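You operate a simulated robot arm through the tools that you are given. There is no shell and no other tool. Be economical: measure what you need, move in short steps, check, and stop when the job is done.

You run a simulated robot arm. Do the job below in one go: nothing can be reset, and whatever is moved stays where it is left.

JOB
Stack the 40 mm carton from the top of the sorting table on top of the 30 mm carton. Then close the drawer of the grey table. Then put the white tub that says "Dry soap" from the top of the tying table on the top of the grey table. Keep to this order. Set down upright: white tub.

The check looks at the end state, three seconds after you hand in, the way a careful person would. Anything else that was tipped, shoved, dropped, spilled or broken makes it a failure.

ROBOT AND FRAMES
A 7-joint arm with a two-finger parallel gripper on a trunk, on a base that drives. Base frame: it is fixed to the floor where the robot stands at the start and does not move with it; the origin is under the middle of the robot, x ahead of it, y to its left, z up; the surface under the hand at the start is at about z = 860. Readings come in mm, rad, newtons and seconds.
Its first joint turns from -2.897 to 2.897 rad. Places, roughly: drawer of the grey table [400, 2500, 700]; top of the grey table [3300, -500, 800]; white tub [750, -1750, 1000]. Payload 3.43 kg.
The tool frame sits at the grasp point between the pads (the TCP): z along the fingers, y along the line on which they close. The tips reach 34 mm beyond it. Largest opening 128 mm; finger width 24, thickness 12; the body of the gripper, 48 by 130 mm, starts 96 mm behind the TCP.
Orientation is that of the tool frame in the base frame, as a unit quaternion [x, y, z, w]. With the fingers straight down and closing along the base's y, the tool's x points along the base's -x, its y along +y and its z along -z.

CONTROLS
- The arm moves only by the tool drive_tool. Its argument "plan" is a list of rows, each an object (a shift or turn left out is 0, a gripper value left out holds the last) with "delta_pos": the shift along the base's x, y, z in units of 25 mm (1.0 is 25 mm), a list of three; "rotation": the turn, a rotation vector about the base's x, y, z in units of 4 degrees (1.0 is 4 degrees), a list of three; "gripper": the gripper command, from -1 (shut) to 1 (fully open), values between in proportion. In form: [{"delta_pos": [x, y, z], "rotation": [ax, ay, az], "gripper": gripper}, ...]. A call has 1 to 10 rows; each row shifts and turns the commanded pose from where the row before left it. A call with a number of a shift or a turn outside -1 to 1 is refused whole. Each row takes 0.2 s and may step no farther than 50 mm and 0.15 rad from the row before; otherwise, or with a gripper value out of range, the whole call is refused. A pose out of reach is approached as far as the arm can. The call stops where the force on the tool passes 40 N (or 10 N more than at its start, if that is more) or the arm is blocked; 0.2 s more then pass. Each finger travels about 153 mm/s and halts on what it meets, pressing with about 40 N; the grip force reading is that of the motor and also rises with nothing between the fingers. The clock runs only during rows and for 0.2 s after the last one: add rows that do not move to give the fingers time. It gives the time, the measured TCP pose, the force on the tool (base axes), the opening and the grip force at its end, in the units of the frame above (readings bear some noise), with the torque about the TCP (base axes, N m) and any sound that the robot's microphone picked up.
- Cameras (640 x 400 px; columns grow to the right, rows downward): "scene" is now at [193.8, 216.8, 1373.3]; the picture's right is [-0.32, -0.95, 0.00], its down [-0.49, 0.16, -0.85] and it looks along [0.81, -0.27, -0.52] (base axes); focal length 267 px, centre (320, 200). "wrist" rides on the gripper at [76, -11, -160] in the tool frame; the picture's right is [0.15, 0.99, 0.00], its down [-0.88, 0.13, -0.46] and it looks along [-0.45, 0.07, 0.89] (tool axes); focal length 234 px, centre (320, 200). There is no depth. A picture from a camera that has moved, and an enlarged one, comes with that camera's place and axes in the base frame and with its lens.
- camera(camera): a new picture of that camera. It takes no simulated time.
- drive_base(legs): drives the robot by 1 to 6 legs, each [ahead, turn to the left] in mm and rad, along the robot's own axes; the way and the turn of a leg run together, so that a leg with both is an arc; at most 1500 mm and 3.142 rad a leg. The arm and the cameras ride along, it lands a little off, and it stops where it bumps. It gives what a move gives.
- aim_head(pan, tilt): turns the head with the scene camera to pan (to the left, within 2.094 rad either way) and tilt (down, from -0.506 to 1.204), counted from straight ahead of the robot. It gives what a move gives.
- zoom(camera, box): a new picture of the part [left, top, right, bottom] of that camera's present view, enlarged. It takes no simulated time.
- job_done(): hands the job in; it is judged then, once.

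Go step by step. Nothing tells you exact positions but the pictures and the camera data: compare them with the known pose of the tool, close in by small moves and look again before you grip or let go. The budget is 165 turns and 112 pictures, counting those below and the enlarged ones. Unless the task says otherwise, let go and move clear before handing in.

The tools are called after "Call:" as a command line: name --argument value ..., lists and objects as JSON in quotes. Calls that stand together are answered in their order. drive_tool: Moves the arm, as the interface text tells. Its arguments: {"type":"object","properties":{"plan":{"type":"array"}},"required":["plan"]} The other tools are called the same way: drive_base (legs) drives the base; aim_head (pan, tilt) turns the head that bears the scene camera; camera (camera) takes a picture; zoom (camera, box) takes an enlarged picture of a part of a camera's view; job_done () hands the job in.

At the start:

```text
time_s: 0.0
position: [666.3, -58.6, 1150.1]
ee_rot: [0.004, 1.0, 0.0, -0.001]
contact_force: [0.5, -0.2, -0.2]
torque: [-0.01, 0.0, 0.0]
opening: 127.8
grasp_force: 0.0
robot x, y, heading: [3.0, 11.3, 0.004]
head pan, tilt: [-0.325, 0.534]
```

scene: 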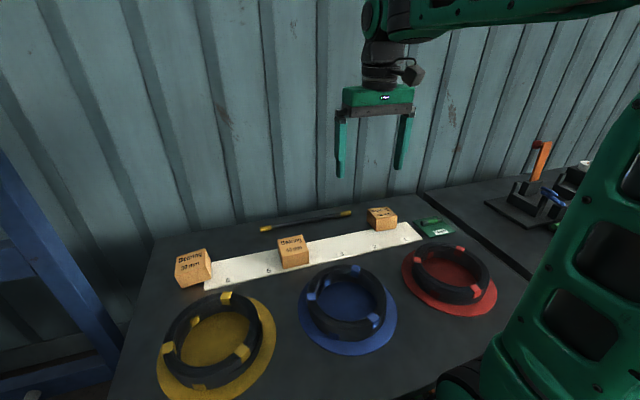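
wrist: 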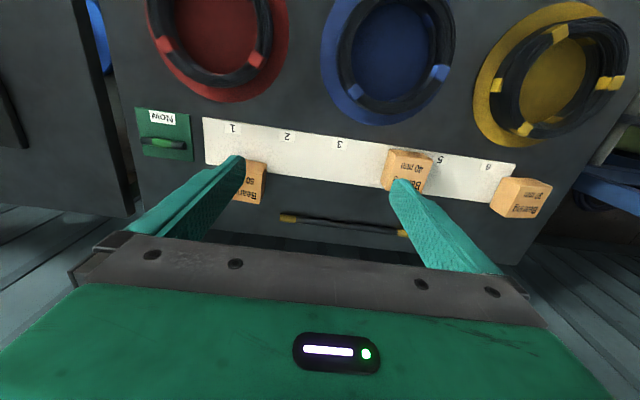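

I see three cartons on a strip of the sorting table; I need to read their labels. I'll zoom in on each.

Call:
zoom --camera "scene" --box '[160, 190, 320, 290]'

Call:
zoom --camera "scene" --box '[340, 180, 460, 255]'

Call:
zoom --camera "wrist" --box '[360, 120, 580, 257]'

```text
4.00 times, centred on (240, 240) of scene
camera zoom: at [193.8, 216.8, 1373.3], right [-0.32, -0.95, 0.0], down [-0.49, 0.16, -0.85], along [0.81, -0.27, -0.52], focal length 1066 px, centre (640, 40)
```

zoom: 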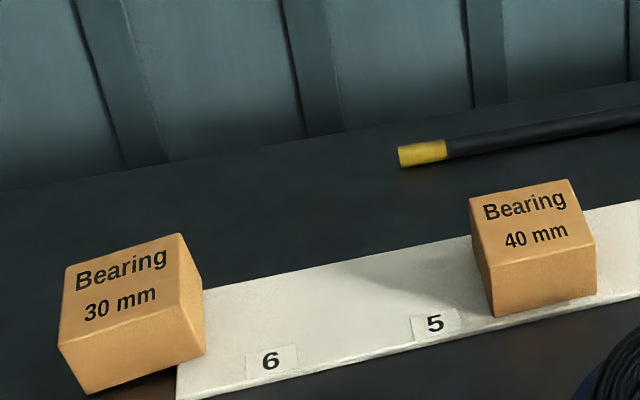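

```text
5.33 times, centred on (400, 218) of scene
camera zoom: at [193.8, 216.8, 1373.3], right [-0.32, -0.95, 0.0], down [-0.49, 0.16, -0.85], along [0.81, -0.27, -0.52], focal length 1422 px, centre (-107, 107)
```

zoom: 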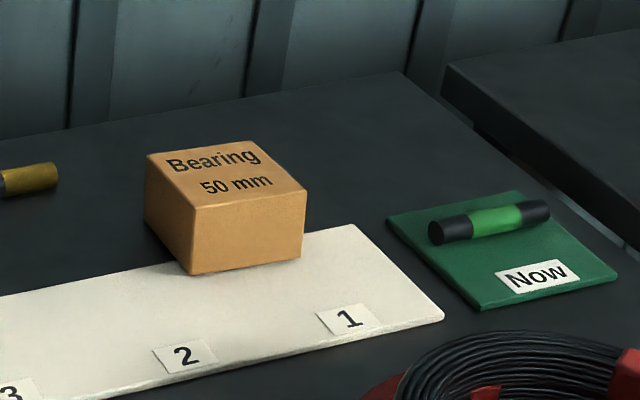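

```text
2.91 times, centred on (470, 188) of wrist
camera zoom: at [589.5, -69.6, 1311.3], right [-0.14, 0.99, 0.0], down [0.88, 0.12, 0.45], along [0.45, 0.06, -0.89], focal length 681 px, centre (-116, 234)
```

zoom: 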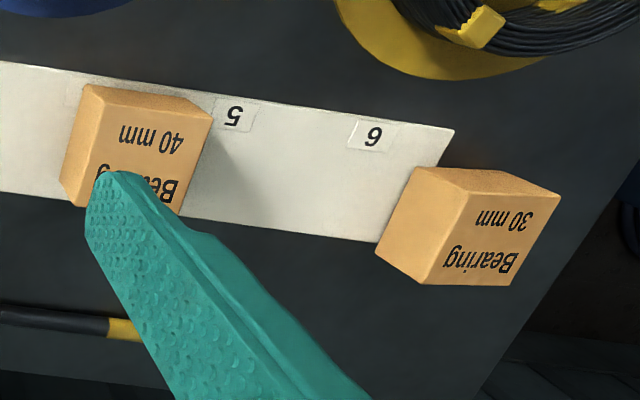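

I take the 40 mm carton to be centred near (731, 113) with its top at about 917, and the 30 mm one near (766, 365) with its top at about 900, yawed about 9°. I'll move above the 40 mm carton and look.

Call:
drive_tool --plan '[{"delta_pos": [0.371, 0.98, -0.8], "gripper": 1}, {"delta_pos": [0.371, 0.98, -0.8]}, {"delta_pos": [0.371, 0.98, -0.8]}, {"delta_pos": [0.371, 0.98, -0.8]}, {"delta_pos": [0.371, 0.98, -0.8]}, {"delta_pos": [0.371, 0.98, -0.8]}, {"delta_pos": [0.371, 0.98, -0.8]}, {}]'

Call:
camera --camera "wrist"

Call:
camera --camera "scene"

```text
time_s: 1.8
position: [716.8, 112.0, 1017.9]
ee_rot: [0.005, 1.0, 0.0, 0.006]
contact_force: [0.1, 0.4, -0.4]
torque: [-0.01, 0.02, -0.01]
opening: 128.2
grasp_force: 0.1
robot x, y, heading: [1.9, 9.1, -0.003]
head pan, tilt: [-0.325, 0.534]
```

```text
106 pictures are left
camera wrist: at [639.0, 102.1, 1177.9], right [-0.14, 0.99, 0.0], down [0.88, 0.12, 0.47], along [0.46, 0.06, -0.88], focal length 234 px, centre (320, 200)
```

wrist: 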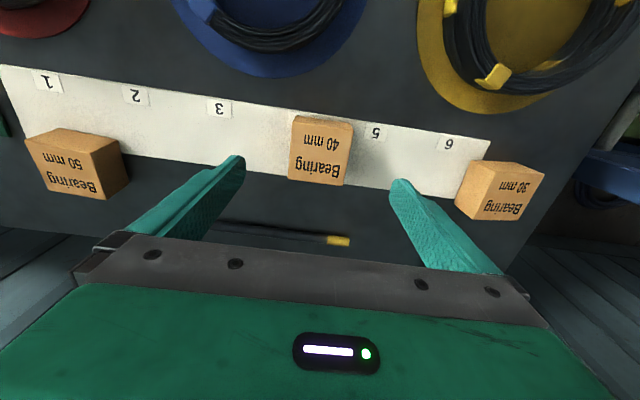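

```text
105 pictures are left
camera scene: at [193.8, 216.8, 1373.3], right [-0.32, -0.95, 0.0], down [-0.49, 0.16, -0.85], along [0.81, -0.27, -0.52], focal length 267 px, centre (320, 200)
```

scene: 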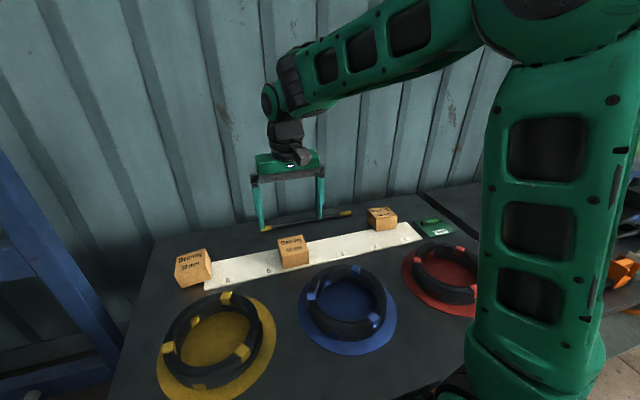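

The fingers straddle the carton in y. I'll zoom the wrist view to check both cartons' positions and yaw.

Call:
zoom --camera "wrist" --box '[240, 90, 400, 190]'

Call:
zoom --camera "wrist" --box '[420, 130, 580, 230]'

```text
4.00 times, centred on (320, 140) of wrist
camera zoom: at [639.0, 102.1, 1177.9], right [-0.14, 0.99, 0.0], down [0.88, 0.12, 0.47], along [0.46, 0.06, -0.88], focal length 937 px, centre (320, 440)
```

zoom: 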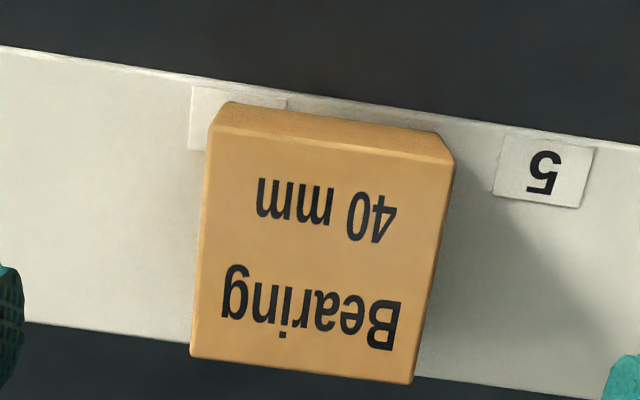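

```text
4.00 times, centred on (500, 180) of wrist
camera zoom: at [639.0, 102.1, 1177.9], right [-0.14, 0.99, 0.0], down [0.88, 0.12, 0.47], along [0.46, 0.06, -0.88], focal length 937 px, centre (-400, 280)
```

zoom: 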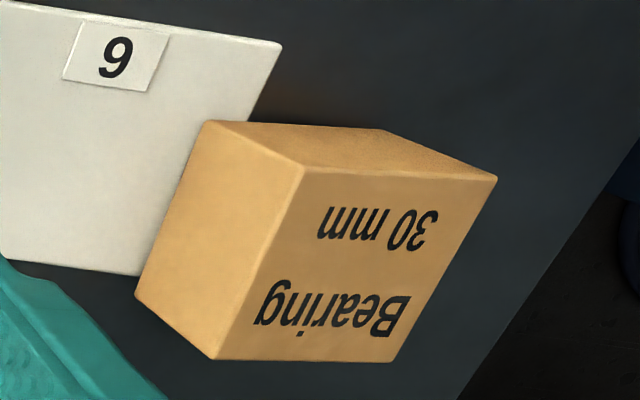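

The 40 mm carton is near (719, 112) and squared to the tool. I'll descend partway and check that readings settle.

Call:
drive_tool --plan '[{"delta_pos": [0, 0, -0.8]}, {"delta_pos": [0, 0, -0.8]}, {"delta_pos": [0, 0, -0.5]}, {}, {}]'

Call:
camera --camera "wrist"

Call:
zoom --camera "scene" --box '[160, 190, 320, 290]'

```text
time_s: 3.0
position: [715.5, 111.3, 965.9]
ee_rot: [0.004, 1.0, 0.001, 0.006]
contact_force: [0.3, 0.2, 0.1]
torque: [0.01, -0.02, -0.03]
opening: 128.0
grasp_force: 0.0
robot x, y, heading: [-0.6, 6.1, -0.001]
head pan, tilt: [-0.325, 0.534]
```

```text
102 pictures are left
camera wrist: at [638.5, 101.3, 1125.7], right [-0.14, 0.99, 0.0], down [0.88, 0.12, 0.47], along [0.46, 0.06, -0.88], focal length 234 px, centre (320, 200)
```

wrist: 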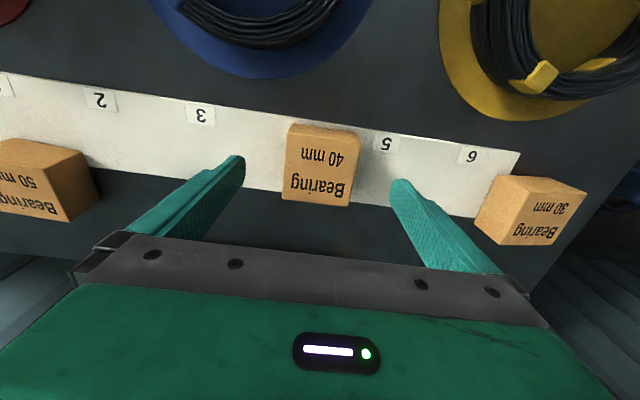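

```text
4.00 times, centred on (240, 240) of scene
camera zoom: at [193.8, 216.8, 1373.3], right [-0.32, -0.95, 0.0], down [-0.49, 0.16, -0.85], along [0.81, -0.27, -0.52], focal length 1066 px, centre (640, 40)
```

zoom: 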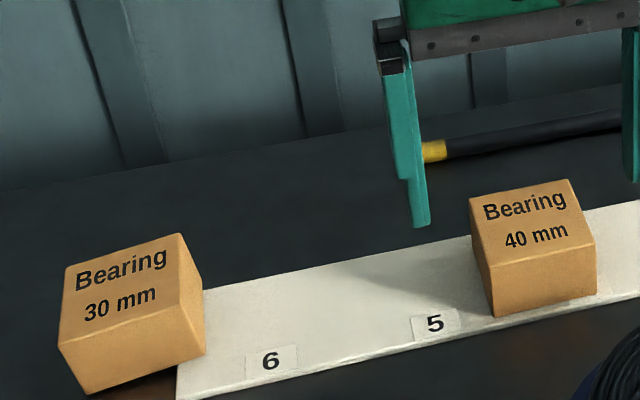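

Relative moves track well. I'll descend to grip height and check.

Call:
drive_tool --plan '[{"delta_pos": [0.1, 0, -0.8]}, {"delta_pos": [0, 0, -0.8]}, {"delta_pos": [0, 0, -0.8]}, {}]'

Call:
camera --camera "wrist"

Call:
zoom --camera "scene" --box '[200, 180, 360, 280]'

```text
time_s: 4.0
position: [718.3, 111.9, 905.6]
ee_rot: [0.004, 1.0, -0.001, 0.006]
contact_force: [0.1, -0.1, 0.9]
torque: [-0.07, 0.02, -0.01]
opening: 128.2
grasp_force: 0.0
robot x, y, heading: [0.6, 5.8, -0.003]
head pan, tilt: [-0.325, 0.534]
```

```text
100 pictures are left
camera wrist: at [640.3, 101.9, 1065.2], right [-0.14, 0.99, 0.0], down [0.88, 0.12, 0.47], along [0.46, 0.06, -0.88], focal length 234 px, centre (320, 200)
```

wrist: 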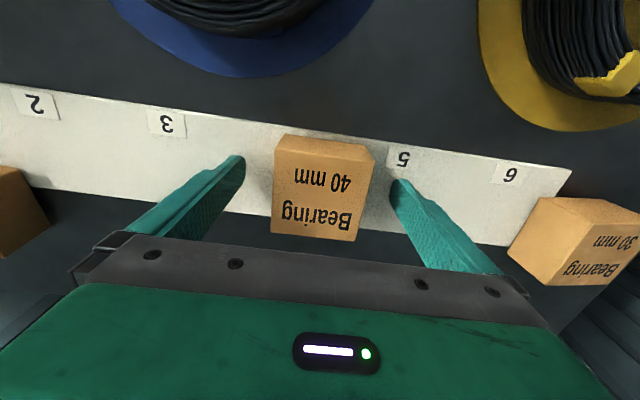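

```text
4.00 times, centred on (280, 230) of scene
camera zoom: at [193.8, 216.8, 1373.3], right [-0.32, -0.95, 0.0], down [-0.49, 0.16, -0.85], along [0.81, -0.27, -0.52], focal length 1066 px, centre (480, 80)
```

zoom: 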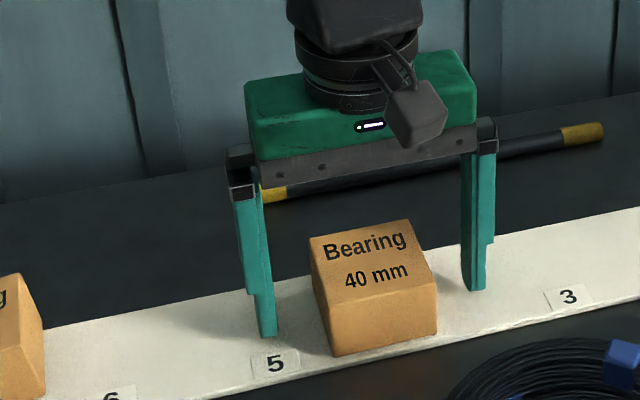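

Fingers are astride the carton at mid-depth. Closing.

Call:
drive_tool --plan '[{"gripper": -1}, {"gripper": -1}, {"gripper": -1}, {"gripper": -1}]'

Call:
camera --camera "wrist"

```text
time_s: 5.0
position: [717.8, 112.2, 905.9]
ee_rot: [0.004, 1.0, -0.001, 0.006]
contact_force: [-0.1, -0.3, 0.6]
torque: [-0.02, 0.01, 0.01]
opening: 69.5
grasp_force: 40.8
robot x, y, heading: [0.3, 8.5, -0.002]
head pan, tilt: [-0.325, 0.534]
```

```text
98 pictures are left
camera wrist: at [640.4, 101.9, 1065.4], right [-0.14, 0.99, 0.0], down [0.88, 0.12, 0.47], along [0.46, 0.06, -0.88], focal length 234 px, centre (320, 200)
```

wrist: 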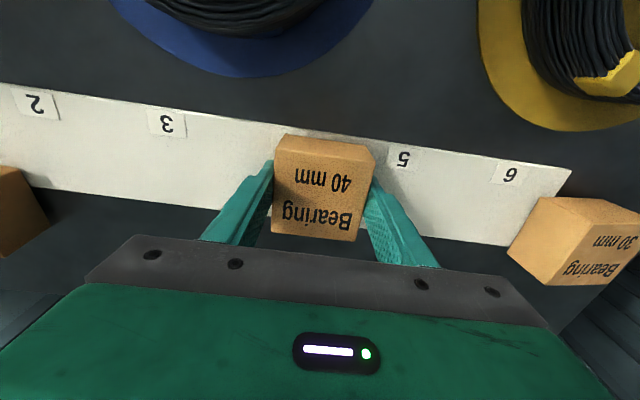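

The carton is held (69.5 mm). I'll lift 100 mm and move toward the 30 mm carton, then look.

Call:
drive_tool --plan '[{"delta_pos": [0, 0, 0.6]}, {"delta_pos": [0, 0, 0.9]}, {"delta_pos": [0, 0, 0.9]}, {"delta_pos": [0, 0.3, 0.9]}, {"delta_pos": [0.1, 0.9, 0.8]}, {"delta_pos": [0.1, 0.9, 0]}, {"delta_pos": [0.1, 0.9, 0]}, {"delta_pos": [0.1, 0.9, 0]}, {"delta_pos": [0.1, 0.6, 0]}, {}]'

Call:
camera --camera "wrist"

Call:
zoom --camera "scene" --box '[140, 190, 300, 290]'

```text
time_s: 7.2
position: [731.3, 225.0, 1010.2]
ee_rot: [0.005, 1.0, 0.0, 0.005]
contact_force: [-0.7, -0.3, -2.2]
torque: [-0.02, 0.02, -0.03]
opening: 69.4
grasp_force: 40.3
robot x, y, heading: [1.6, 13.1, 0.002]
head pan, tilt: [-0.325, 0.534]
```

```text
97 pictures are left
camera wrist: at [653.0, 214.7, 1169.2], right [-0.14, 0.99, 0.0], down [0.88, 0.12, 0.47], along [0.46, 0.06, -0.88], focal length 234 px, centre (320, 200)
```

wrist: 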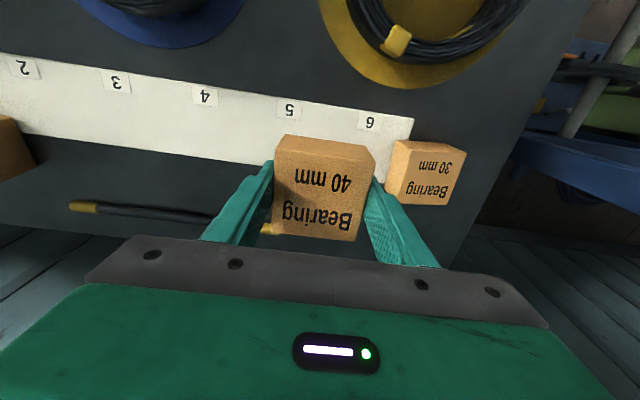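

```text
4.00 times, centred on (220, 240) of scene
camera zoom: at [193.9, 216.8, 1373.3], right [-0.32, -0.95, 0.0], down [-0.49, 0.16, -0.85], along [0.81, -0.27, -0.52], focal length 1066 px, centre (720, 40)
```

zoom: 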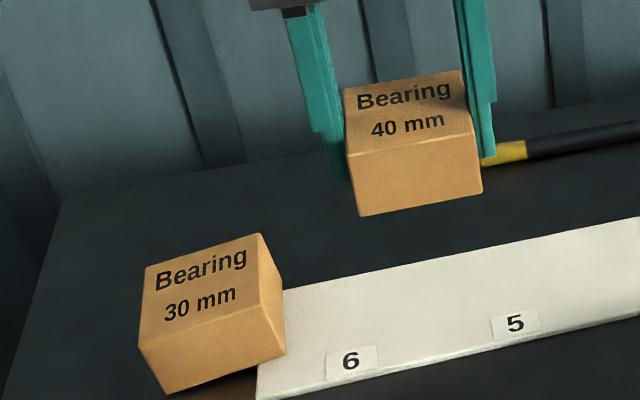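

Call:
zoom --camera "wrist" --box '[360, 120, 488, 200]'

Call:
zoom --camera "scene" --box '[160, 240, 240, 290]'

```text
5.00 times, centred on (424, 160) of wrist
camera zoom: at [653.0, 214.7, 1169.2], right [-0.14, 0.99, 0.0], down [0.88, 0.12, 0.47], along [0.46, 0.06, -0.88], focal length 1171 px, centre (-200, 400)
```

zoom: 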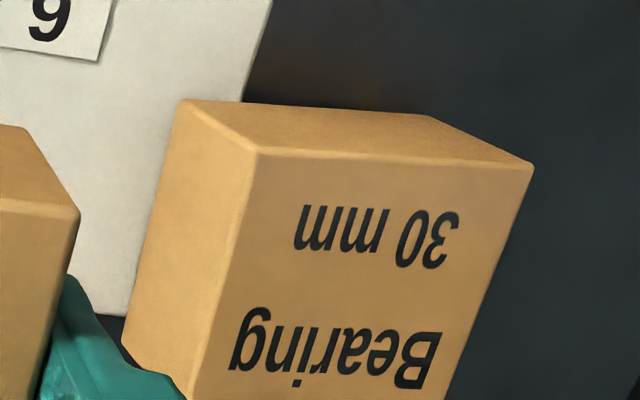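

```text
8.00 times, centred on (200, 265) of scene
camera zoom: at [193.9, 216.8, 1373.3], right [-0.32, -0.95, 0.0], down [-0.49, 0.16, -0.85], along [0.81, -0.27, -0.52], focal length 2132 px, centre (1280, -320)
```

zoom: 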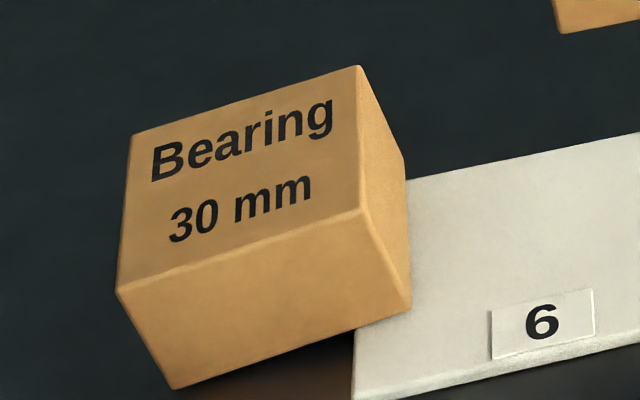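

I put the 30 mm carton's top at about (748, 365, 905), yawed about +5°. I'll hover the 40 mm carton above it and compare.

Call:
drive_tool --plan '[{"delta_pos": [0.1, 0.8, 0], "rotation": [0, 0, 0.25]}, {"delta_pos": [0.1, 0.8, 0], "rotation": [0, 0, 0.25]}, {"delta_pos": [0.1, 0.8, 0], "rotation": [0, 0, 0.25]}, {"delta_pos": [0.1, 0.8, 0], "rotation": [0, 0, 0.25]}, {"delta_pos": [0.1, 0.8, 0], "rotation": [0, 0, 0.25]}, {"delta_pos": [0.1, 0.8, 0]}, {"delta_pos": [0.08, 0.8, 0]}, {}, {}]'

Call:
camera --camera "wrist"

Call:
zoom --camera "scene" --box '[120, 190, 280, 290]'

```text
time_s: 9.2
position: [747.7, 364.2, 1007.2]
ee_rot: [-0.039, 0.999, 0.0, 0.006]
contact_force: [-0.6, 0.3, -1.2]
torque: [-0.04, -0.01, -0.02]
opening: 69.5
grasp_force: 40.2
robot x, y, heading: [0.1, 8.2, -0.002]
head pan, tilt: [-0.325, 0.534]
```

```text
93 pictures are left
camera wrist: at [671.2, 347.5, 1167.6], right [-0.22, 0.97, 0.0], down [0.86, 0.2, 0.47], along [0.45, 0.1, -0.88], focal length 234 px, centre (320, 200)
```

wrist: 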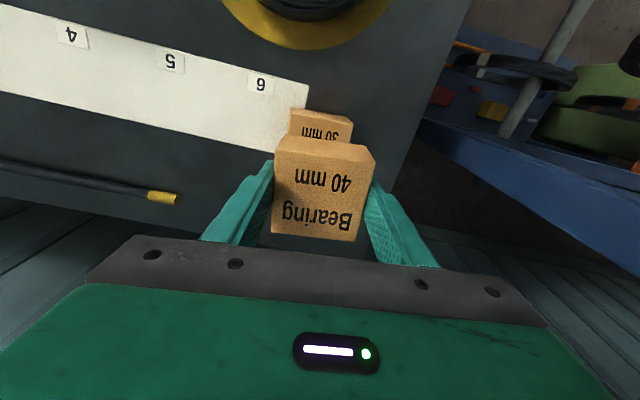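

```text
4.00 times, centred on (200, 240) of scene
camera zoom: at [194.0, 216.9, 1373.3], right [-0.32, -0.95, 0.0], down [-0.49, 0.16, -0.85], along [0.81, -0.27, -0.52], focal length 1066 px, centre (800, 40)
```

zoom: 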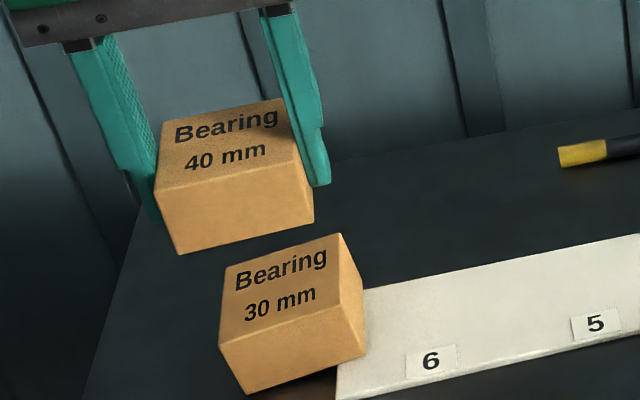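

Alignment looks near; by relative comparison the target is slightly nearer the robot. I'll lower 40 mm with a small correction and look again.

Call:
drive_tool --plan '[{"delta_pos": [-0.2, -0.1, -0.5]}, {"delta_pos": [0, 0, -0.5]}, {"delta_pos": [0, 0, -0.5]}, {}, {}]'

Call:
camera --camera "wrist"

Call:
zoom --camera "scene" --box '[140, 215, 244, 280]'

```text
time_s: 10.4
position: [742.7, 362.4, 970.1]
ee_rot: [-0.039, 0.999, 0.0, 0.007]
contact_force: [0.5, -0.4, -2.6]
torque: [-0.02, 0.04, 0.03]
opening: 69.5
grasp_force: 40.7
robot x, y, heading: [-0.5, 6.5, -0.002]
head pan, tilt: [-0.325, 0.534]
```

```text
91 pictures are left
camera wrist: at [666.2, 345.1, 1130.5], right [-0.22, 0.97, 0.0], down [0.86, 0.2, 0.47], along [0.45, 0.1, -0.88], focal length 234 px, centre (320, 200)
```

wrist: 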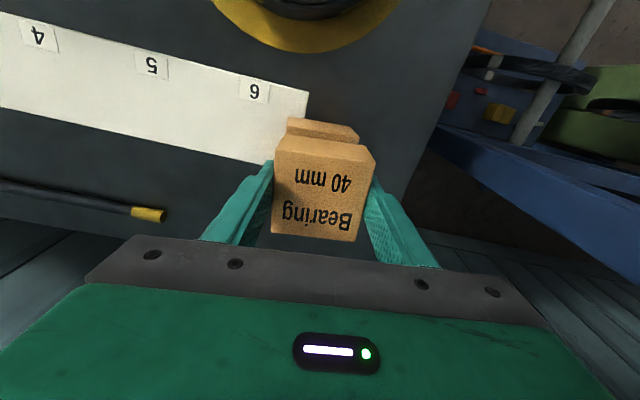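

```text
6.15 times, centred on (192, 248) of scene
camera zoom: at [193.9, 216.9, 1373.3], right [-0.32, -0.95, 0.0], down [-0.49, 0.16, -0.85], along [0.81, -0.27, -0.52], focal length 1640 px, centre (1108, -92)
```

zoom: 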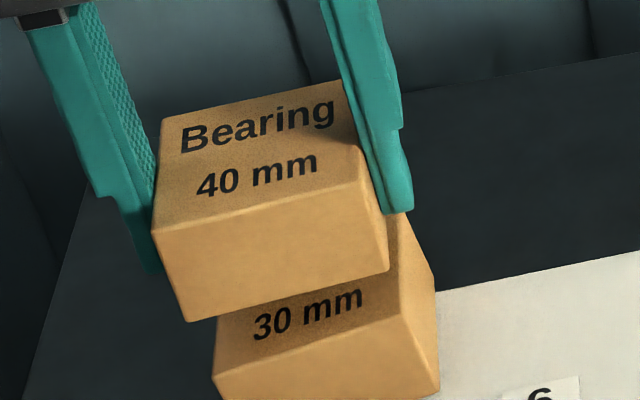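

Alignment is within a few mm with a slight yaw remainder. I'll apply about 2.4° yaw and 2 mm toward the robot, then lower gently.

Call:
drive_tool --plan '[{"delta_pos": [-0.08, 0, 0], "rotation": [0, 0, 0.6]}, {"delta_pos": [0, 0, -0.3]}, {"delta_pos": [0, 0, -0.3]}, {}, {}]'

Call:
zoom --camera "scene" --box '[140, 225, 244, 290]'

```text
time_s: 11.6
position: [740.4, 361.5, 956.0]
ee_rot: [-0.06, 0.998, 0.001, 0.006]
contact_force: [-0.1, 0.6, -1.6]
torque: [0.0, 0.01, 0.01]
opening: 69.4
grasp_force: 40.1
robot x, y, heading: [0.7, 12.7, -0.001]
head pan, tilt: [-0.325, 0.534]
```

```text
6.15 times, centred on (192, 258) of scene
camera zoom: at [193.9, 216.9, 1373.3], right [-0.32, -0.95, 0.0], down [-0.49, 0.16, -0.85], along [0.81, -0.27, -0.52], focal length 1640 px, centre (1108, -154)
```

zoom: 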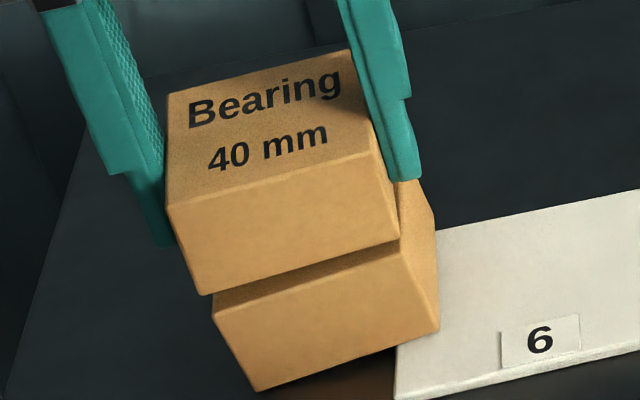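

Edges line up well. Lowering in small steps until contact.

Call:
drive_tool --plan '[{"delta_pos": [0, 0, -0.12]}, {"delta_pos": [0, 0, -0.08]}, {}]'

Call:
zoom --camera "scene" --box '[140, 225, 244, 290]'

```text
time_s: 12.4
position: [741.4, 361.3, 951.2]
ee_rot: [-0.06, 0.998, 0.0, 0.007]
contact_force: [0.2, -0.8, 6.6]
torque: [-0.36, 0.24, 0.05]
opening: 69.3
grasp_force: 40.1
robot x, y, heading: [0.2, 7.2, 0.003]
head pan, tilt: [-0.325, 0.534]
```

```text
6.15 times, centred on (192, 258) of scene
camera zoom: at [193.6, 216.7, 1373.3], right [-0.32, -0.95, 0.0], down [-0.49, 0.16, -0.85], along [0.81, -0.27, -0.52], focal length 1640 px, centre (1108, -154)
```

zoom: 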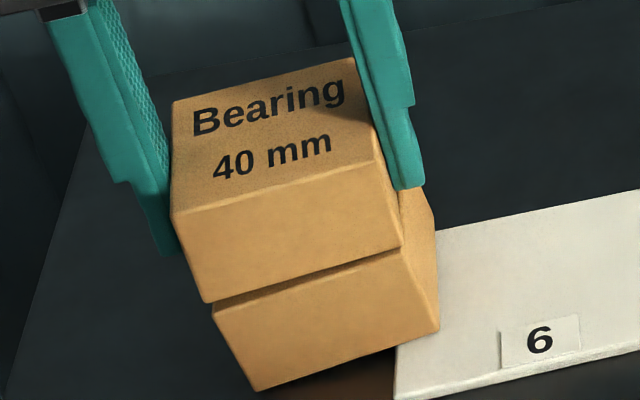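

Contact at the near-right corner first: the 30 mm carton leans slightly (edge on the strip). I'll settle 1 mm more and then release slowly.

Call:
drive_tool --plan '[{"delta_pos": [0, 0, -0.06]}, {}, {"gripper": 0.12}, {"gripper": 0.15}, {"gripper": 0.3}, {"gripper": 0.5}, {}]'

Call:
camera --camera "wrist"

Call:
zoom --camera "scene" --box '[140, 225, 244, 290]'

```text
time_s: 14.0
position: [740.9, 361.9, 949.6]
ee_rot: [-0.06, 0.998, 0.001, 0.006]
contact_force: [0.8, 0.7, 0.4]
torque: [-0.02, 0.02, 0.02]
opening: 95.9
grasp_force: 0.0
robot x, y, heading: [0.4, 6.6, -0.002]
head pan, tilt: [-0.325, 0.534]
```

```text
87 pictures are left
camera wrist: at [664.8, 341.9, 1109.6], right [-0.26, 0.96, 0.0], down [0.85, 0.23, 0.47], along [0.45, 0.12, -0.88], focal length 234 px, centre (320, 200)
```

wrist: 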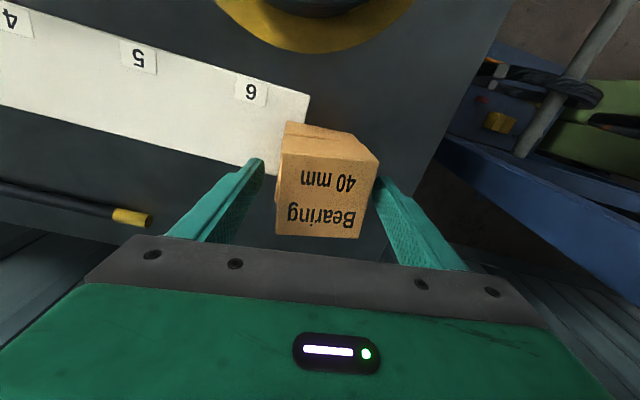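

```text
6.15 times, centred on (192, 258) of scene
camera zoom: at [193.9, 216.8, 1373.3], right [-0.32, -0.95, 0.0], down [-0.49, 0.16, -0.85], along [0.81, -0.27, -0.52], focal length 1640 px, centre (1108, -154)
```

zoom: 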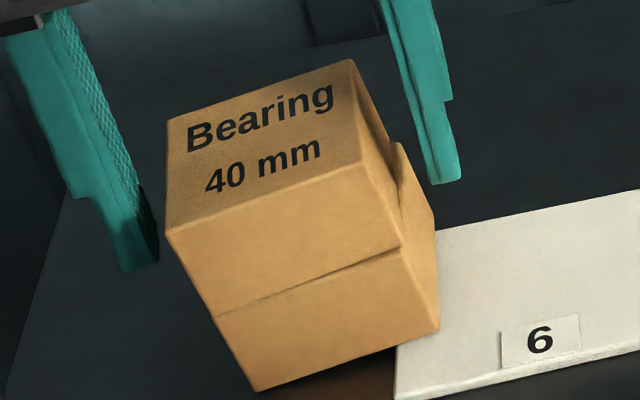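

The stack sits flush. Open fully, rise clear, and check it stays still.

Call:
drive_tool --plan '[{"gripper": 1}, {}, {"delta_pos": [0, 0, 0.9]}, {"delta_pos": [0, 0, 1]}, {"delta_pos": [0, 0, 1]}, {"delta_pos": [0, 0, 1]}, {"delta_pos": [-0.5, 0, 1]}, {"delta_pos": [-0.8, 0, 1]}, {"delta_pos": [-0.8, -0.5, 1]}, {"delta_pos": [-0.8, -1, 0.5]}]'

Call:
zoom --camera "scene" --box '[140, 215, 268, 295]'

Call:
aim_head --pan 1.5 --tilt 0.3

Call:
camera --camera "scene"

```text
time_s: 16.2
position: [668.9, 325.3, 1134.5]
ee_rot: [-0.06, 0.998, 0.0, 0.006]
contact_force: [1.3, 0.6, 0.0]
torque: [-0.04, 0.05, -0.02]
opening: 127.9
grasp_force: 0.1
robot x, y, heading: [-0.6, 12.2, -0.001]
head pan, tilt: [-0.325, 0.534]
```

```text
5.00 times, centred on (204, 255) of scene
camera zoom: at [194.2, 217.1, 1373.2], right [-0.32, -0.95, 0.0], down [-0.5, 0.16, -0.85], along [0.81, -0.27, -0.52], focal length 1333 px, centre (900, -75)
```

zoom: 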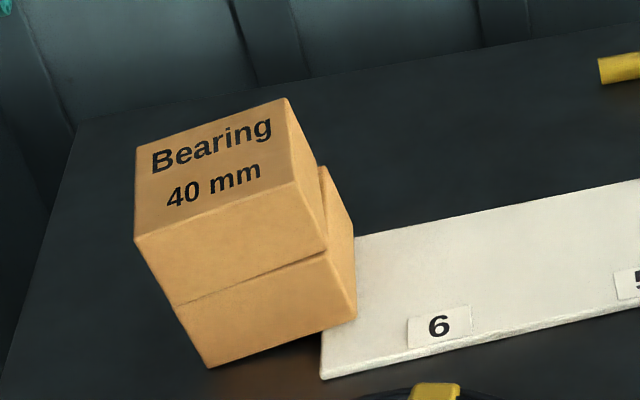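

```text
time_s: 18.0
position: [668.4, 324.9, 1133.9]
ee_rot: [-0.06, 0.998, 0.0, 0.006]
contact_force: [0.2, -0.2, 0.1]
torque: [0.02, 0.01, 0.02]
opening: 128.1
grasp_force: 0.0
robot x, y, heading: [1.4, 10.6, -0.001]
head pan, tilt: [1.499, 0.3]
```

```text
84 pictures are left
camera scene: at [115.5, 338.7, 1396.0], right [1.0, -0.07, -0.01], down [-0.03, -0.29, -0.95], along [0.07, 0.95, -0.3], focal length 267 px, centre (320, 200)
```

scene: 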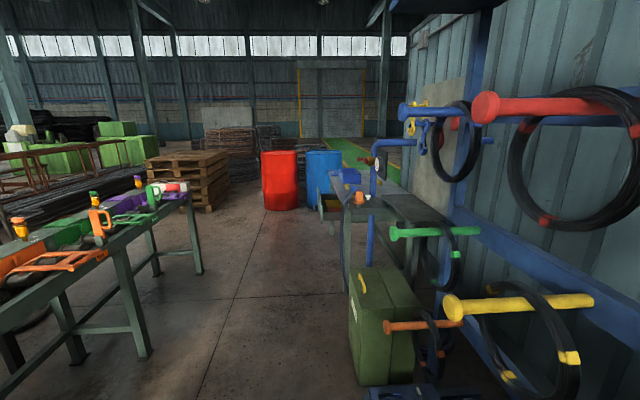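

The stack is steady. Now I look for the grey table's drawer toward (400, 2500).

Call:
zoom --camera "scene" --box '[270, 120, 462, 240]'

Call:
aim_head --pan -0.15 --tilt 0.15

Call:
camera --camera "scene"

```text
3.33 times, centred on (366, 180) of scene
camera zoom: at [115.5, 338.7, 1396.0], right [1.0, -0.07, -0.01], down [-0.03, -0.29, -0.95], along [0.07, 0.95, -0.3], focal length 888 px, centre (167, 267)
```

zoom: 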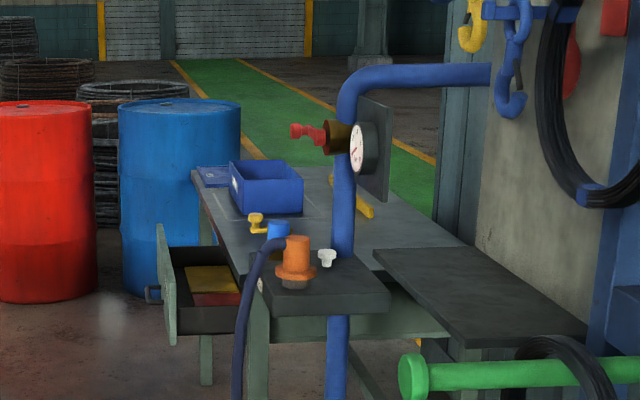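

```text
time_s: 19.7
position: [668.7, 323.9, 1135.1]
ee_rot: [-0.061, 0.998, 0.0, 0.005]
contact_force: [-0.3, -0.1, 0.4]
torque: [0.01, -0.01, 0.01]
opening: 127.8
grasp_force: 0.1
robot x, y, heading: [-0.5, 7.6, 0.0]
head pan, tilt: [-0.15, 0.15]
```

```text
82 pictures are left
camera scene: at [200.5, 231.7, 1408.8], right [-0.15, -0.99, 0.0], down [-0.16, 0.02, -0.99], along [0.98, -0.15, -0.16], focal length 267 px, centre (320, 200)
```

scene: 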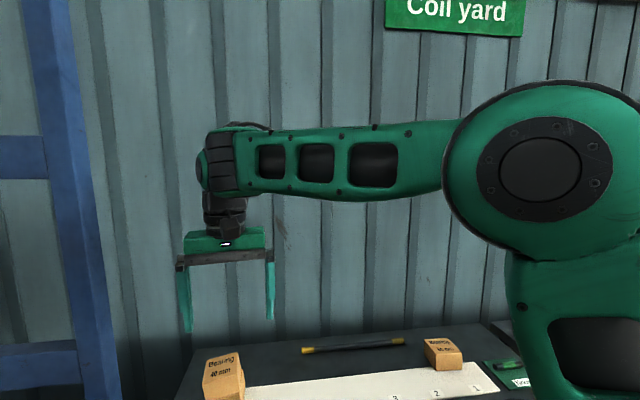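

There's an open drawer at about (270, 2450) sliding along x; a wall is ahead of me. I'll look around on the right side and behind before driving.

Call:
aim_head --pan -1.3 --tilt 0.3

Call:
camera --camera "scene"

Call:
aim_head --pan -2.09 --tilt 0.35

Call:
camera --camera "scene"

Call:
aim_head --pan 2.09 --tilt 0.45

Call:
camera --camera "scene"

```text
time_s: 21.1
position: [669.2, 324.6, 1134.3]
ee_rot: [-0.061, 0.998, 0.0, 0.005]
contact_force: [0.3, 0.2, 0.4]
torque: [-0.04, 0.03, -0.04]
opening: 127.8
grasp_force: 0.0
robot x, y, heading: [1.5, 6.9, -0.002]
head pan, tilt: [-1.3, 0.3]
```

```text
81 pictures are left
camera scene: at [133.6, 155.6, 1395.8], right [-0.96, -0.27, 0.01], down [-0.09, 0.28, -0.95], along [0.25, -0.92, -0.3], focal length 267 px, centre (320, 200)
```

scene: 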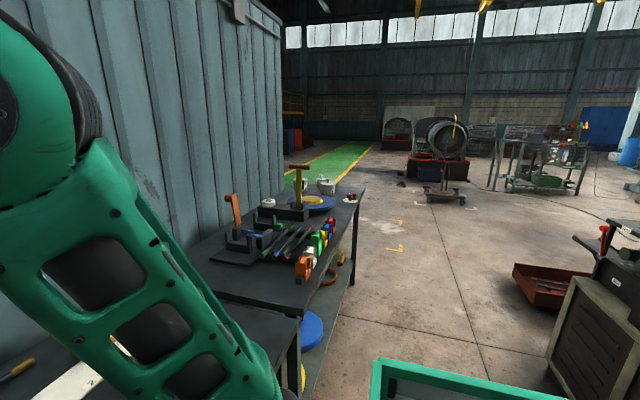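

```text
time_s: 22.2
position: [669.1, 324.6, 1134.9]
ee_rot: [-0.06, 0.998, 0.0, 0.006]
contact_force: [-0.4, -0.4, -1.7]
torque: [-0.02, 0.04, -0.01]
opening: 128.2
grasp_force: 0.0
robot x, y, heading: [1.2, 10.4, 0.003]
head pan, tilt: [-2.089, 0.351]
```

```text
80 pictures are left
camera scene: at [62.5, 164.7, 1392.0], right [-0.87, 0.5, 0.01], down [0.16, 0.3, -0.94], along [-0.47, -0.82, -0.34], focal length 267 px, centre (320, 200)
```

scene: 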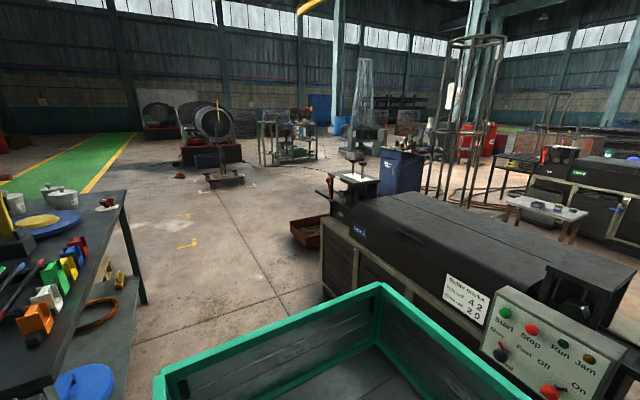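

```text
time_s: 25.6
position: [668.8, 323.9, 1135.3]
ee_rot: [-0.06, 0.998, 0.0, 0.006]
contact_force: [-0.1, -0.1, -0.2]
torque: [-0.02, -0.01, 0.02]
opening: 128.1
grasp_force: 0.0
robot x, y, heading: [-1.1, 5.0, 0.002]
head pan, tilt: [2.089, 0.45]
```

```text
79 pictures are left
camera scene: at [63.0, 325.5, 1382.8], right [0.87, 0.49, -0.01], down [0.2, -0.38, -0.9], along [-0.45, 0.78, -0.43], focal length 267 px, centre (320, 200)
```

scene: 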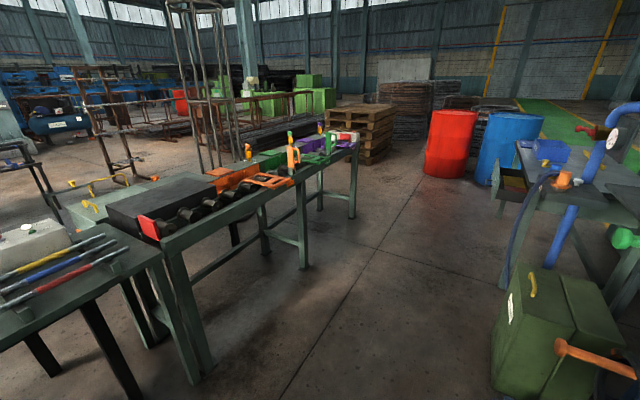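

Space is understood: an aisle from x≈-900 to 400 runs along y. I'll tuck the arm, back up, turn left and drive alongside the drawer.

Call:
drive_tool --plan '[{"delta_pos": [-0.7, -1, 0.3], "gripper": -1}, {"delta_pos": [-0.7, -1, 0.3]}, {"delta_pos": [-0.7, -1, 0.3]}, {"delta_pos": [-0.7, -1, 0.3]}, {"delta_pos": [-0.7, -1, 0.3]}, {"delta_pos": [-0.7, -1, 0.3]}, {"delta_pos": [-0.7, -1, 0.3]}, {}]'

Call:
drive_base --legs '[[-300, 0], [0, 1.5708]]'

Call:
aim_head --pan -0.3 --tilt 0.4

Call:
camera --camera "scene"

```text
time_s: 27.4
position: [546.1, 149.7, 1186.9]
ee_rot: [-0.06, 0.998, 0.001, 0.006]
contact_force: [-0.5, 0.6, -0.9]
torque: [-0.02, 0.02, 0.02]
opening: 0.0
grasp_force: 33.4
robot x, y, heading: [-0.8, 10.0, 0.003]
head pan, tilt: [2.089, 0.45]
```

```text
time_s: 33.8
position: [-444.1, 553.5, 1188.1]
ee_rot: [0.752, -0.659, -0.005, -0.002]
contact_force: [-0.3, 0.6, -0.5]
torque: [-0.01, 0.01, 0.02]
opening: 0.2
grasp_force: 32.9
robot x, y, heading: [-277.8, 13.3, 1.586]
head pan, tilt: [2.089, 0.45]
```

```text
time_s: 36.0
position: [-444.6, 538.5, 1195.1]
ee_rot: [0.752, -0.659, -0.008, -0.008]
contact_force: [0.6, -0.5, -0.2]
torque: [-0.02, -0.01, -0.04]
opening: 0.1
grasp_force: 32.7
robot x, y, heading: [-280.5, 9.1, 1.585]
head pan, tilt: [-0.3, 0.4]
```

```text
78 pictures are left
camera scene: at [-489.6, 205.8, 1385.6], right [0.96, -0.28, 0.0], down [-0.11, -0.39, -0.92], along [0.26, 0.88, -0.4], focal length 267 px, centre (320, 200)
```

scene: 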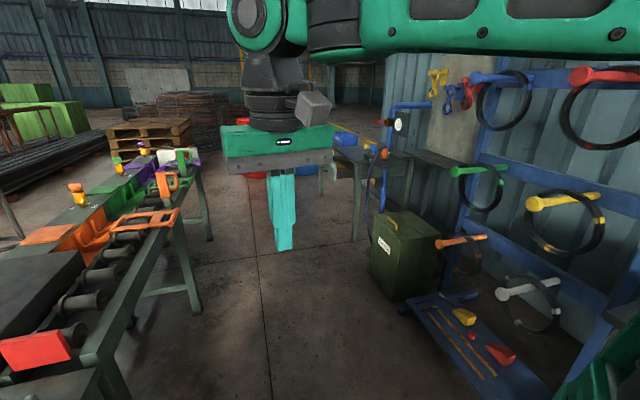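

The aisle is clear. Drive ahead 1900 mm and look at the drawer.

Call:
drive_base --legs '[[1400, -0.015], [550, 0]]'

Call:
aim_head --pan -0.9 --tilt 0.7

Call:
camera --camera "scene"

```text
time_s: 45.9
position: [-418.0, 2499.2, 1193.6]
ee_rot: [0.743, -0.67, -0.008, -0.009]
contact_force: [1.2, -0.1, 0.0]
torque: [0.01, 0.01, -0.02]
opening: 0.0
grasp_force: 32.9
robot x, y, heading: [-266.7, 1964.7, 1.551]
head pan, tilt: [-0.3, 0.4]
```

```text
time_s: 46.9
position: [-418.9, 2482.8, 1200.9]
ee_rot: [0.743, -0.669, -0.013, -0.014]
contact_force: [-0.3, 0.9, 0.1]
torque: [0.03, -0.01, -0.02]
opening: 0.0
grasp_force: 33.0
robot x, y, heading: [-267.3, 1960.8, 1.555]
head pan, tilt: [-0.901, 0.7]
```

```text
77 pictures are left
camera scene: at [-434.5, 2129.2, 1359.3], right [0.61, -0.79, 0.01], down [-0.51, -0.4, -0.76], along [0.61, 0.46, -0.65], focal length 267 px, centre (320, 200)
```

scene: 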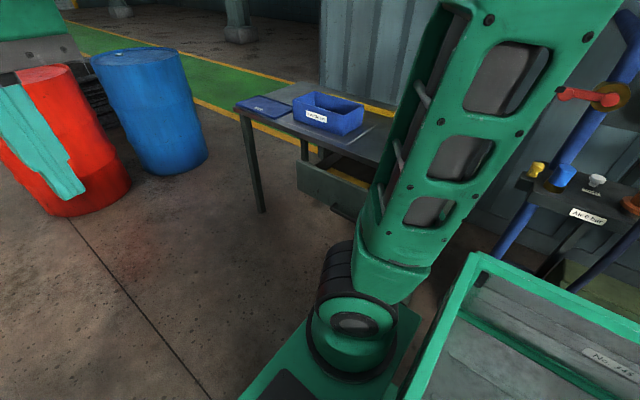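

The drawer front stands at about x≈240, y≈2450–2750, z≈640–780. I'll drive alongside and look again.

Call:
drive_base --legs '[[600, 0.015]]'

Call:
aim_head --pan -1.55 --tilt 0.75

Call:
camera --camera "scene"

```text
time_s: 50.4
position: [-419.7, 3080.7, 1202.1]
ee_rot: [0.747, -0.664, -0.013, -0.013]
contact_force: [0.1, 0.8, 0.0]
torque: [-0.02, 0.01, 0.04]
opening: 0.0
grasp_force: 32.8
robot x, y, heading: [-262.3, 2567.2, 1.57]
head pan, tilt: [-0.901, 0.7]
```

```text
time_s: 51.4
position: [-420.7, 3065.2, 1206.9]
ee_rot: [0.747, -0.664, -0.018, -0.018]
contact_force: [-0.4, -0.5, -0.9]
torque: [0.0, -0.01, -0.04]
opening: 0.0
grasp_force: 32.7
robot x, y, heading: [-266.1, 2563.2, 1.569]
head pan, tilt: [-1.55, 0.75]
```

```text
76 pictures are left
camera scene: at [-415.3, 2674.6, 1355.7], right [0.02, -1.0, 0.01], down [-0.68, -0.02, -0.73], along [0.73, 0.01, -0.68], focal length 267 px, centre (320, 200)
```

scene: 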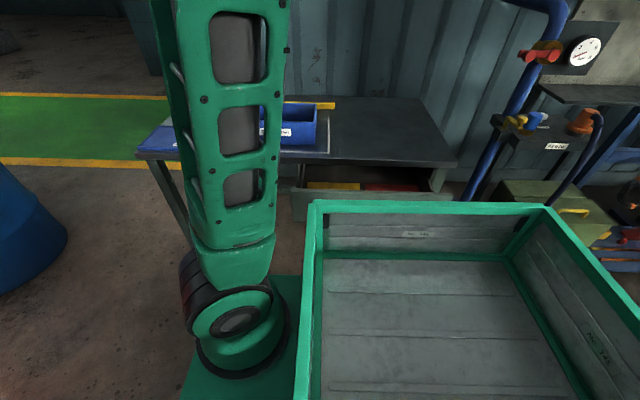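

The drawer front is at x≈235, y≈2290–2775, and my tray rim stands close by. I'll back up 350 mm to give the arm room and a clear view.

Call:
drive_base --legs '[[-350, 0]]'

Call:
aim_head --pan -1.15 --tilt 0.7

Call:
camera --camera "scene"

```text
time_s: 53.7
position: [-419.4, 2711.3, 1206.2]
ee_rot: [0.746, -0.665, -0.019, -0.018]
contact_force: [-0.2, -0.9, -0.8]
torque: [0.01, 0.01, 0.03]
opening: 0.0
grasp_force: 33.0
robot x, y, heading: [-264.9, 2207.5, 1.565]
head pan, tilt: [-1.55, 0.75]
```

```text
time_s: 54.6
position: [-419.1, 2696.7, 1212.6]
ee_rot: [0.746, -0.665, -0.021, -0.023]
contact_force: [-0.8, 0.0, 0.0]
torque: [-0.01, 0.01, 0.01]
opening: 0.0
grasp_force: 32.8
robot x, y, heading: [-266.7, 2208.7, 1.574]
head pan, tilt: [-1.15, 0.7]
```

```text
75 pictures are left
camera scene: at [-420.9, 2353.9, 1359.5], right [0.4, -0.91, 0.01], down [-0.59, -0.27, -0.76], along [0.7, 0.3, -0.65], focal length 267 px, centre (320, 200)
```

scene: 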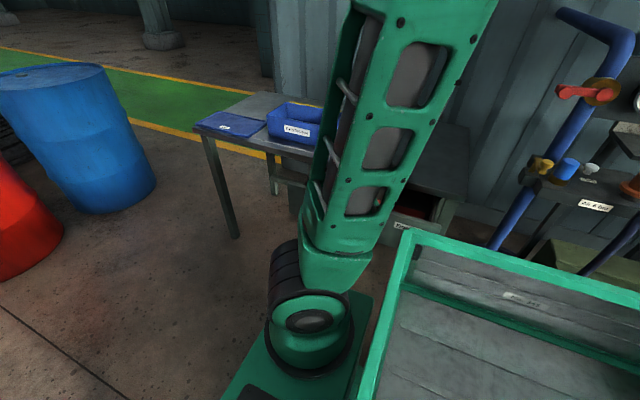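

The upper arm hides the drawer. I'll swing the arm in an arc to the right-front, turning the hand so the wrist camera looks toward the drawer.

Call:
drive_tool --plan '[{"delta_pos": [0.847, 0.24, 0], "rotation": [0, 0, -0.865]}, {"delta_pos": [0.856, 0.202, 0], "rotation": [0, 0, -0.865]}, {"delta_pos": [0.864, 0.166, 0], "rotation": [0, 0, -0.865]}, {"delta_pos": [0.871, 0.129, 0], "rotation": [0, 0, -0.865]}, {"delta_pos": [0.875, 0.09, 0], "rotation": [0, 0, -0.865]}, {"delta_pos": [0.878, 0.054, 0], "rotation": [0, 0, -0.865]}, {"delta_pos": [0.88, 0.015, 0], "rotation": [0, 0, -0.865]}, {"delta_pos": [0.88, -0.021, 0], "rotation": [0, 0, -0.865]}, {"delta_pos": [0.878, -0.06, 0], "rotation": [0, 0, -0.865]}, {"delta_pos": [0.875, -0.098, 0], "rotation": [0, 0, -0.865]}]'

Call:
drive_tool --plan '[{"delta_pos": [0.87, -0.135, 0], "rotation": [0, 0, -0.865]}, {"delta_pos": [0.863, -0.172, 0], "rotation": [0, 0, -0.865]}, {"delta_pos": [0.855, -0.208, 0], "rotation": [0, 0, -0.865]}, {"delta_pos": [0.845, -0.246, 0], "rotation": [0, 0, -0.865]}, {"delta_pos": [0.834, -0.282, 0], "rotation": [0, 0, -0.865]}, {"delta_pos": [0.821, -0.317, 0], "rotation": [0, 0, -0.865]}, {"delta_pos": [0.806, -0.352, 0], "rotation": [0, 0, -0.865]}, {"delta_pos": [0.791, -0.386, 0], "rotation": [0, 0, -0.865]}, {"delta_pos": [0.773, -0.42, 0], "rotation": [0, 0, -0.865]}, {"delta_pos": [0.754, -0.453, 0], "rotation": [0, 0, -0.865]}]'

Call:
camera --camera "scene"

Call:
camera --camera "wrist"

```text
time_s: 56.8
position: [-201.6, 2714.2, 1213.4]
ee_rot: [-0.515, 0.857, 0.014, 0.028]
contact_force: [-0.3, -0.5, 0.9]
torque: [-0.01, 0.02, 0.04]
opening: 0.2
grasp_force: 33.2
robot x, y, heading: [-262.5, 2207.5, 1.566]
head pan, tilt: [-1.15, 0.7]
```

```text
time_s: 59.0
position: [4.4, 2641.1, 1212.9]
ee_rot: [-0.237, 0.971, 0.004, 0.032]
contact_force: [-0.5, 0.4, 0.1]
torque: [-0.02, -0.01, 0.01]
opening: 0.2
grasp_force: 33.1
robot x, y, heading: [-262.1, 2209.1, 1.567]
head pan, tilt: [-1.15, 0.7]
```

```text
74 pictures are left
camera scene: at [-421.0, 2353.9, 1359.5], right [0.41, -0.91, 0.01], down [-0.59, -0.27, -0.76], along [0.7, 0.3, -0.65], focal length 267 px, centre (320, 200)
```

scene: 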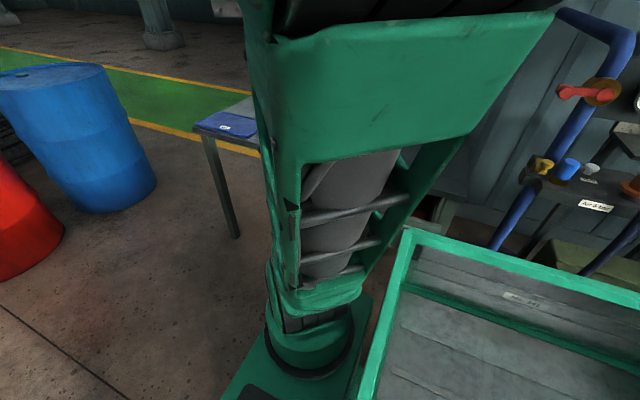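

```text
73 pictures are left
camera wrist: at [-68.0, 2592.3, 1369.0], right [-0.58, 0.81, -0.02], down [0.69, 0.51, 0.51], along [0.42, 0.29, -0.86], focal length 234 px, centre (320, 200)
```

wrist: 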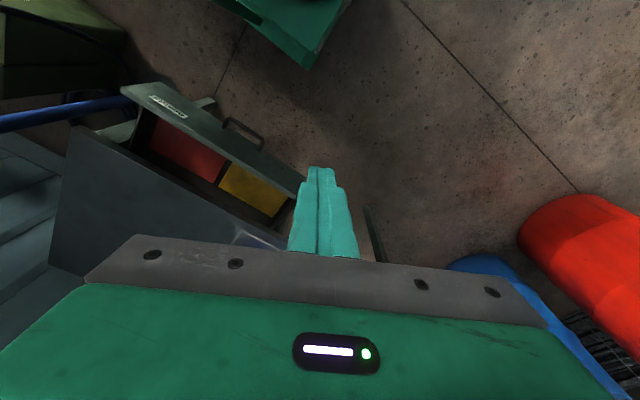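

The wrist view shows the drawer front at x≈205 (y≈2270–2713), handle at y≈2500. I'll push beside the handle, at y≈2575. First I align the hand over (160, 2575) and level it.

Call:
drive_tool --plan '[{"delta_pos": [0.75, -0.33, 0], "rotation": [-0.04, 0.11, -0.85]}, {"delta_pos": [0.75, -0.33, 0], "rotation": [-0.04, 0.11, -0.85]}, {"delta_pos": [0.75, -0.33, 0], "rotation": [-0.04, 0.11, -0.85]}, {"delta_pos": [0.75, -0.33, 0], "rotation": [-0.04, 0.11, -0.85]}, {"delta_pos": [0.75, -0.33, 0], "rotation": [-0.04, 0.11, -0.85]}, {"delta_pos": [0.75, -0.33, 0], "rotation": [-0.04, 0.11, -0.85]}, {"delta_pos": [0.75, -0.33, 0], "rotation": [-0.04, 0.11, -0.85]}, {"delta_pos": [0.75, -0.33, 0], "rotation": [-0.04, 0.11, -0.85]}, {}]'

Call:
drive_tool --plan '[{"delta_pos": [0, 0, -1]}, {"delta_pos": [0, 0, -1]}, {"delta_pos": [0, 0, -1]}, {"delta_pos": [0, 0, -1]}, {"delta_pos": [0, 0, -1]}, {"delta_pos": [0, 0, -1]}, {"delta_pos": [0, 0, -1]}, {"delta_pos": [0, 0, -1]}, {"delta_pos": [0, 0, -1]}, {}]'

Call:
camera --camera "wrist"

```text
time_s: 61.0
position: [154.4, 2574.9, 1213.9]
ee_rot: [-0.002, 1.0, -0.008, -0.001]
contact_force: [0.1, 0.2, -1.0]
torque: [-0.01, -0.01, -0.02]
opening: 0.0
grasp_force: 33.2
robot x, y, heading: [-264.8, 2212.8, 1.569]
head pan, tilt: [-1.15, 0.7]
```

```text
time_s: 63.2
position: [153.5, 2575.0, 989.6]
ee_rot: [-0.001, 1.0, -0.007, 0.0]
contact_force: [-0.1, 0.4, 0.0]
torque: [0.01, 0.0, 0.0]
opening: 0.0
grasp_force: 32.6
robot x, y, heading: [-263.3, 2209.1, 1.566]
head pan, tilt: [-1.15, 0.7]
```

```text
72 pictures are left
camera wrist: at [77.3, 2566.4, 1149.2], right [-0.15, 0.99, -0.01], down [0.88, 0.14, 0.45], along [0.45, 0.06, -0.89], focal length 234 px, centre (320, 200)
```

wrist: 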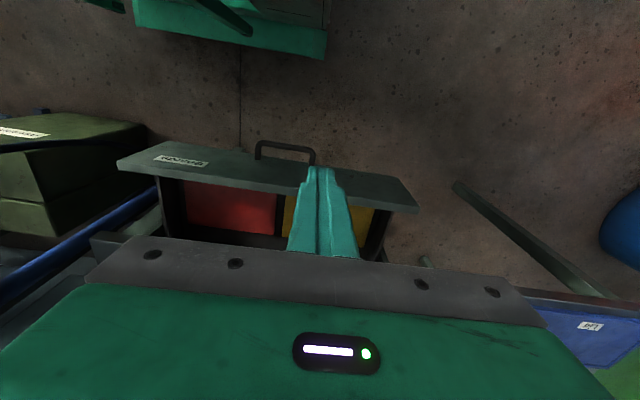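

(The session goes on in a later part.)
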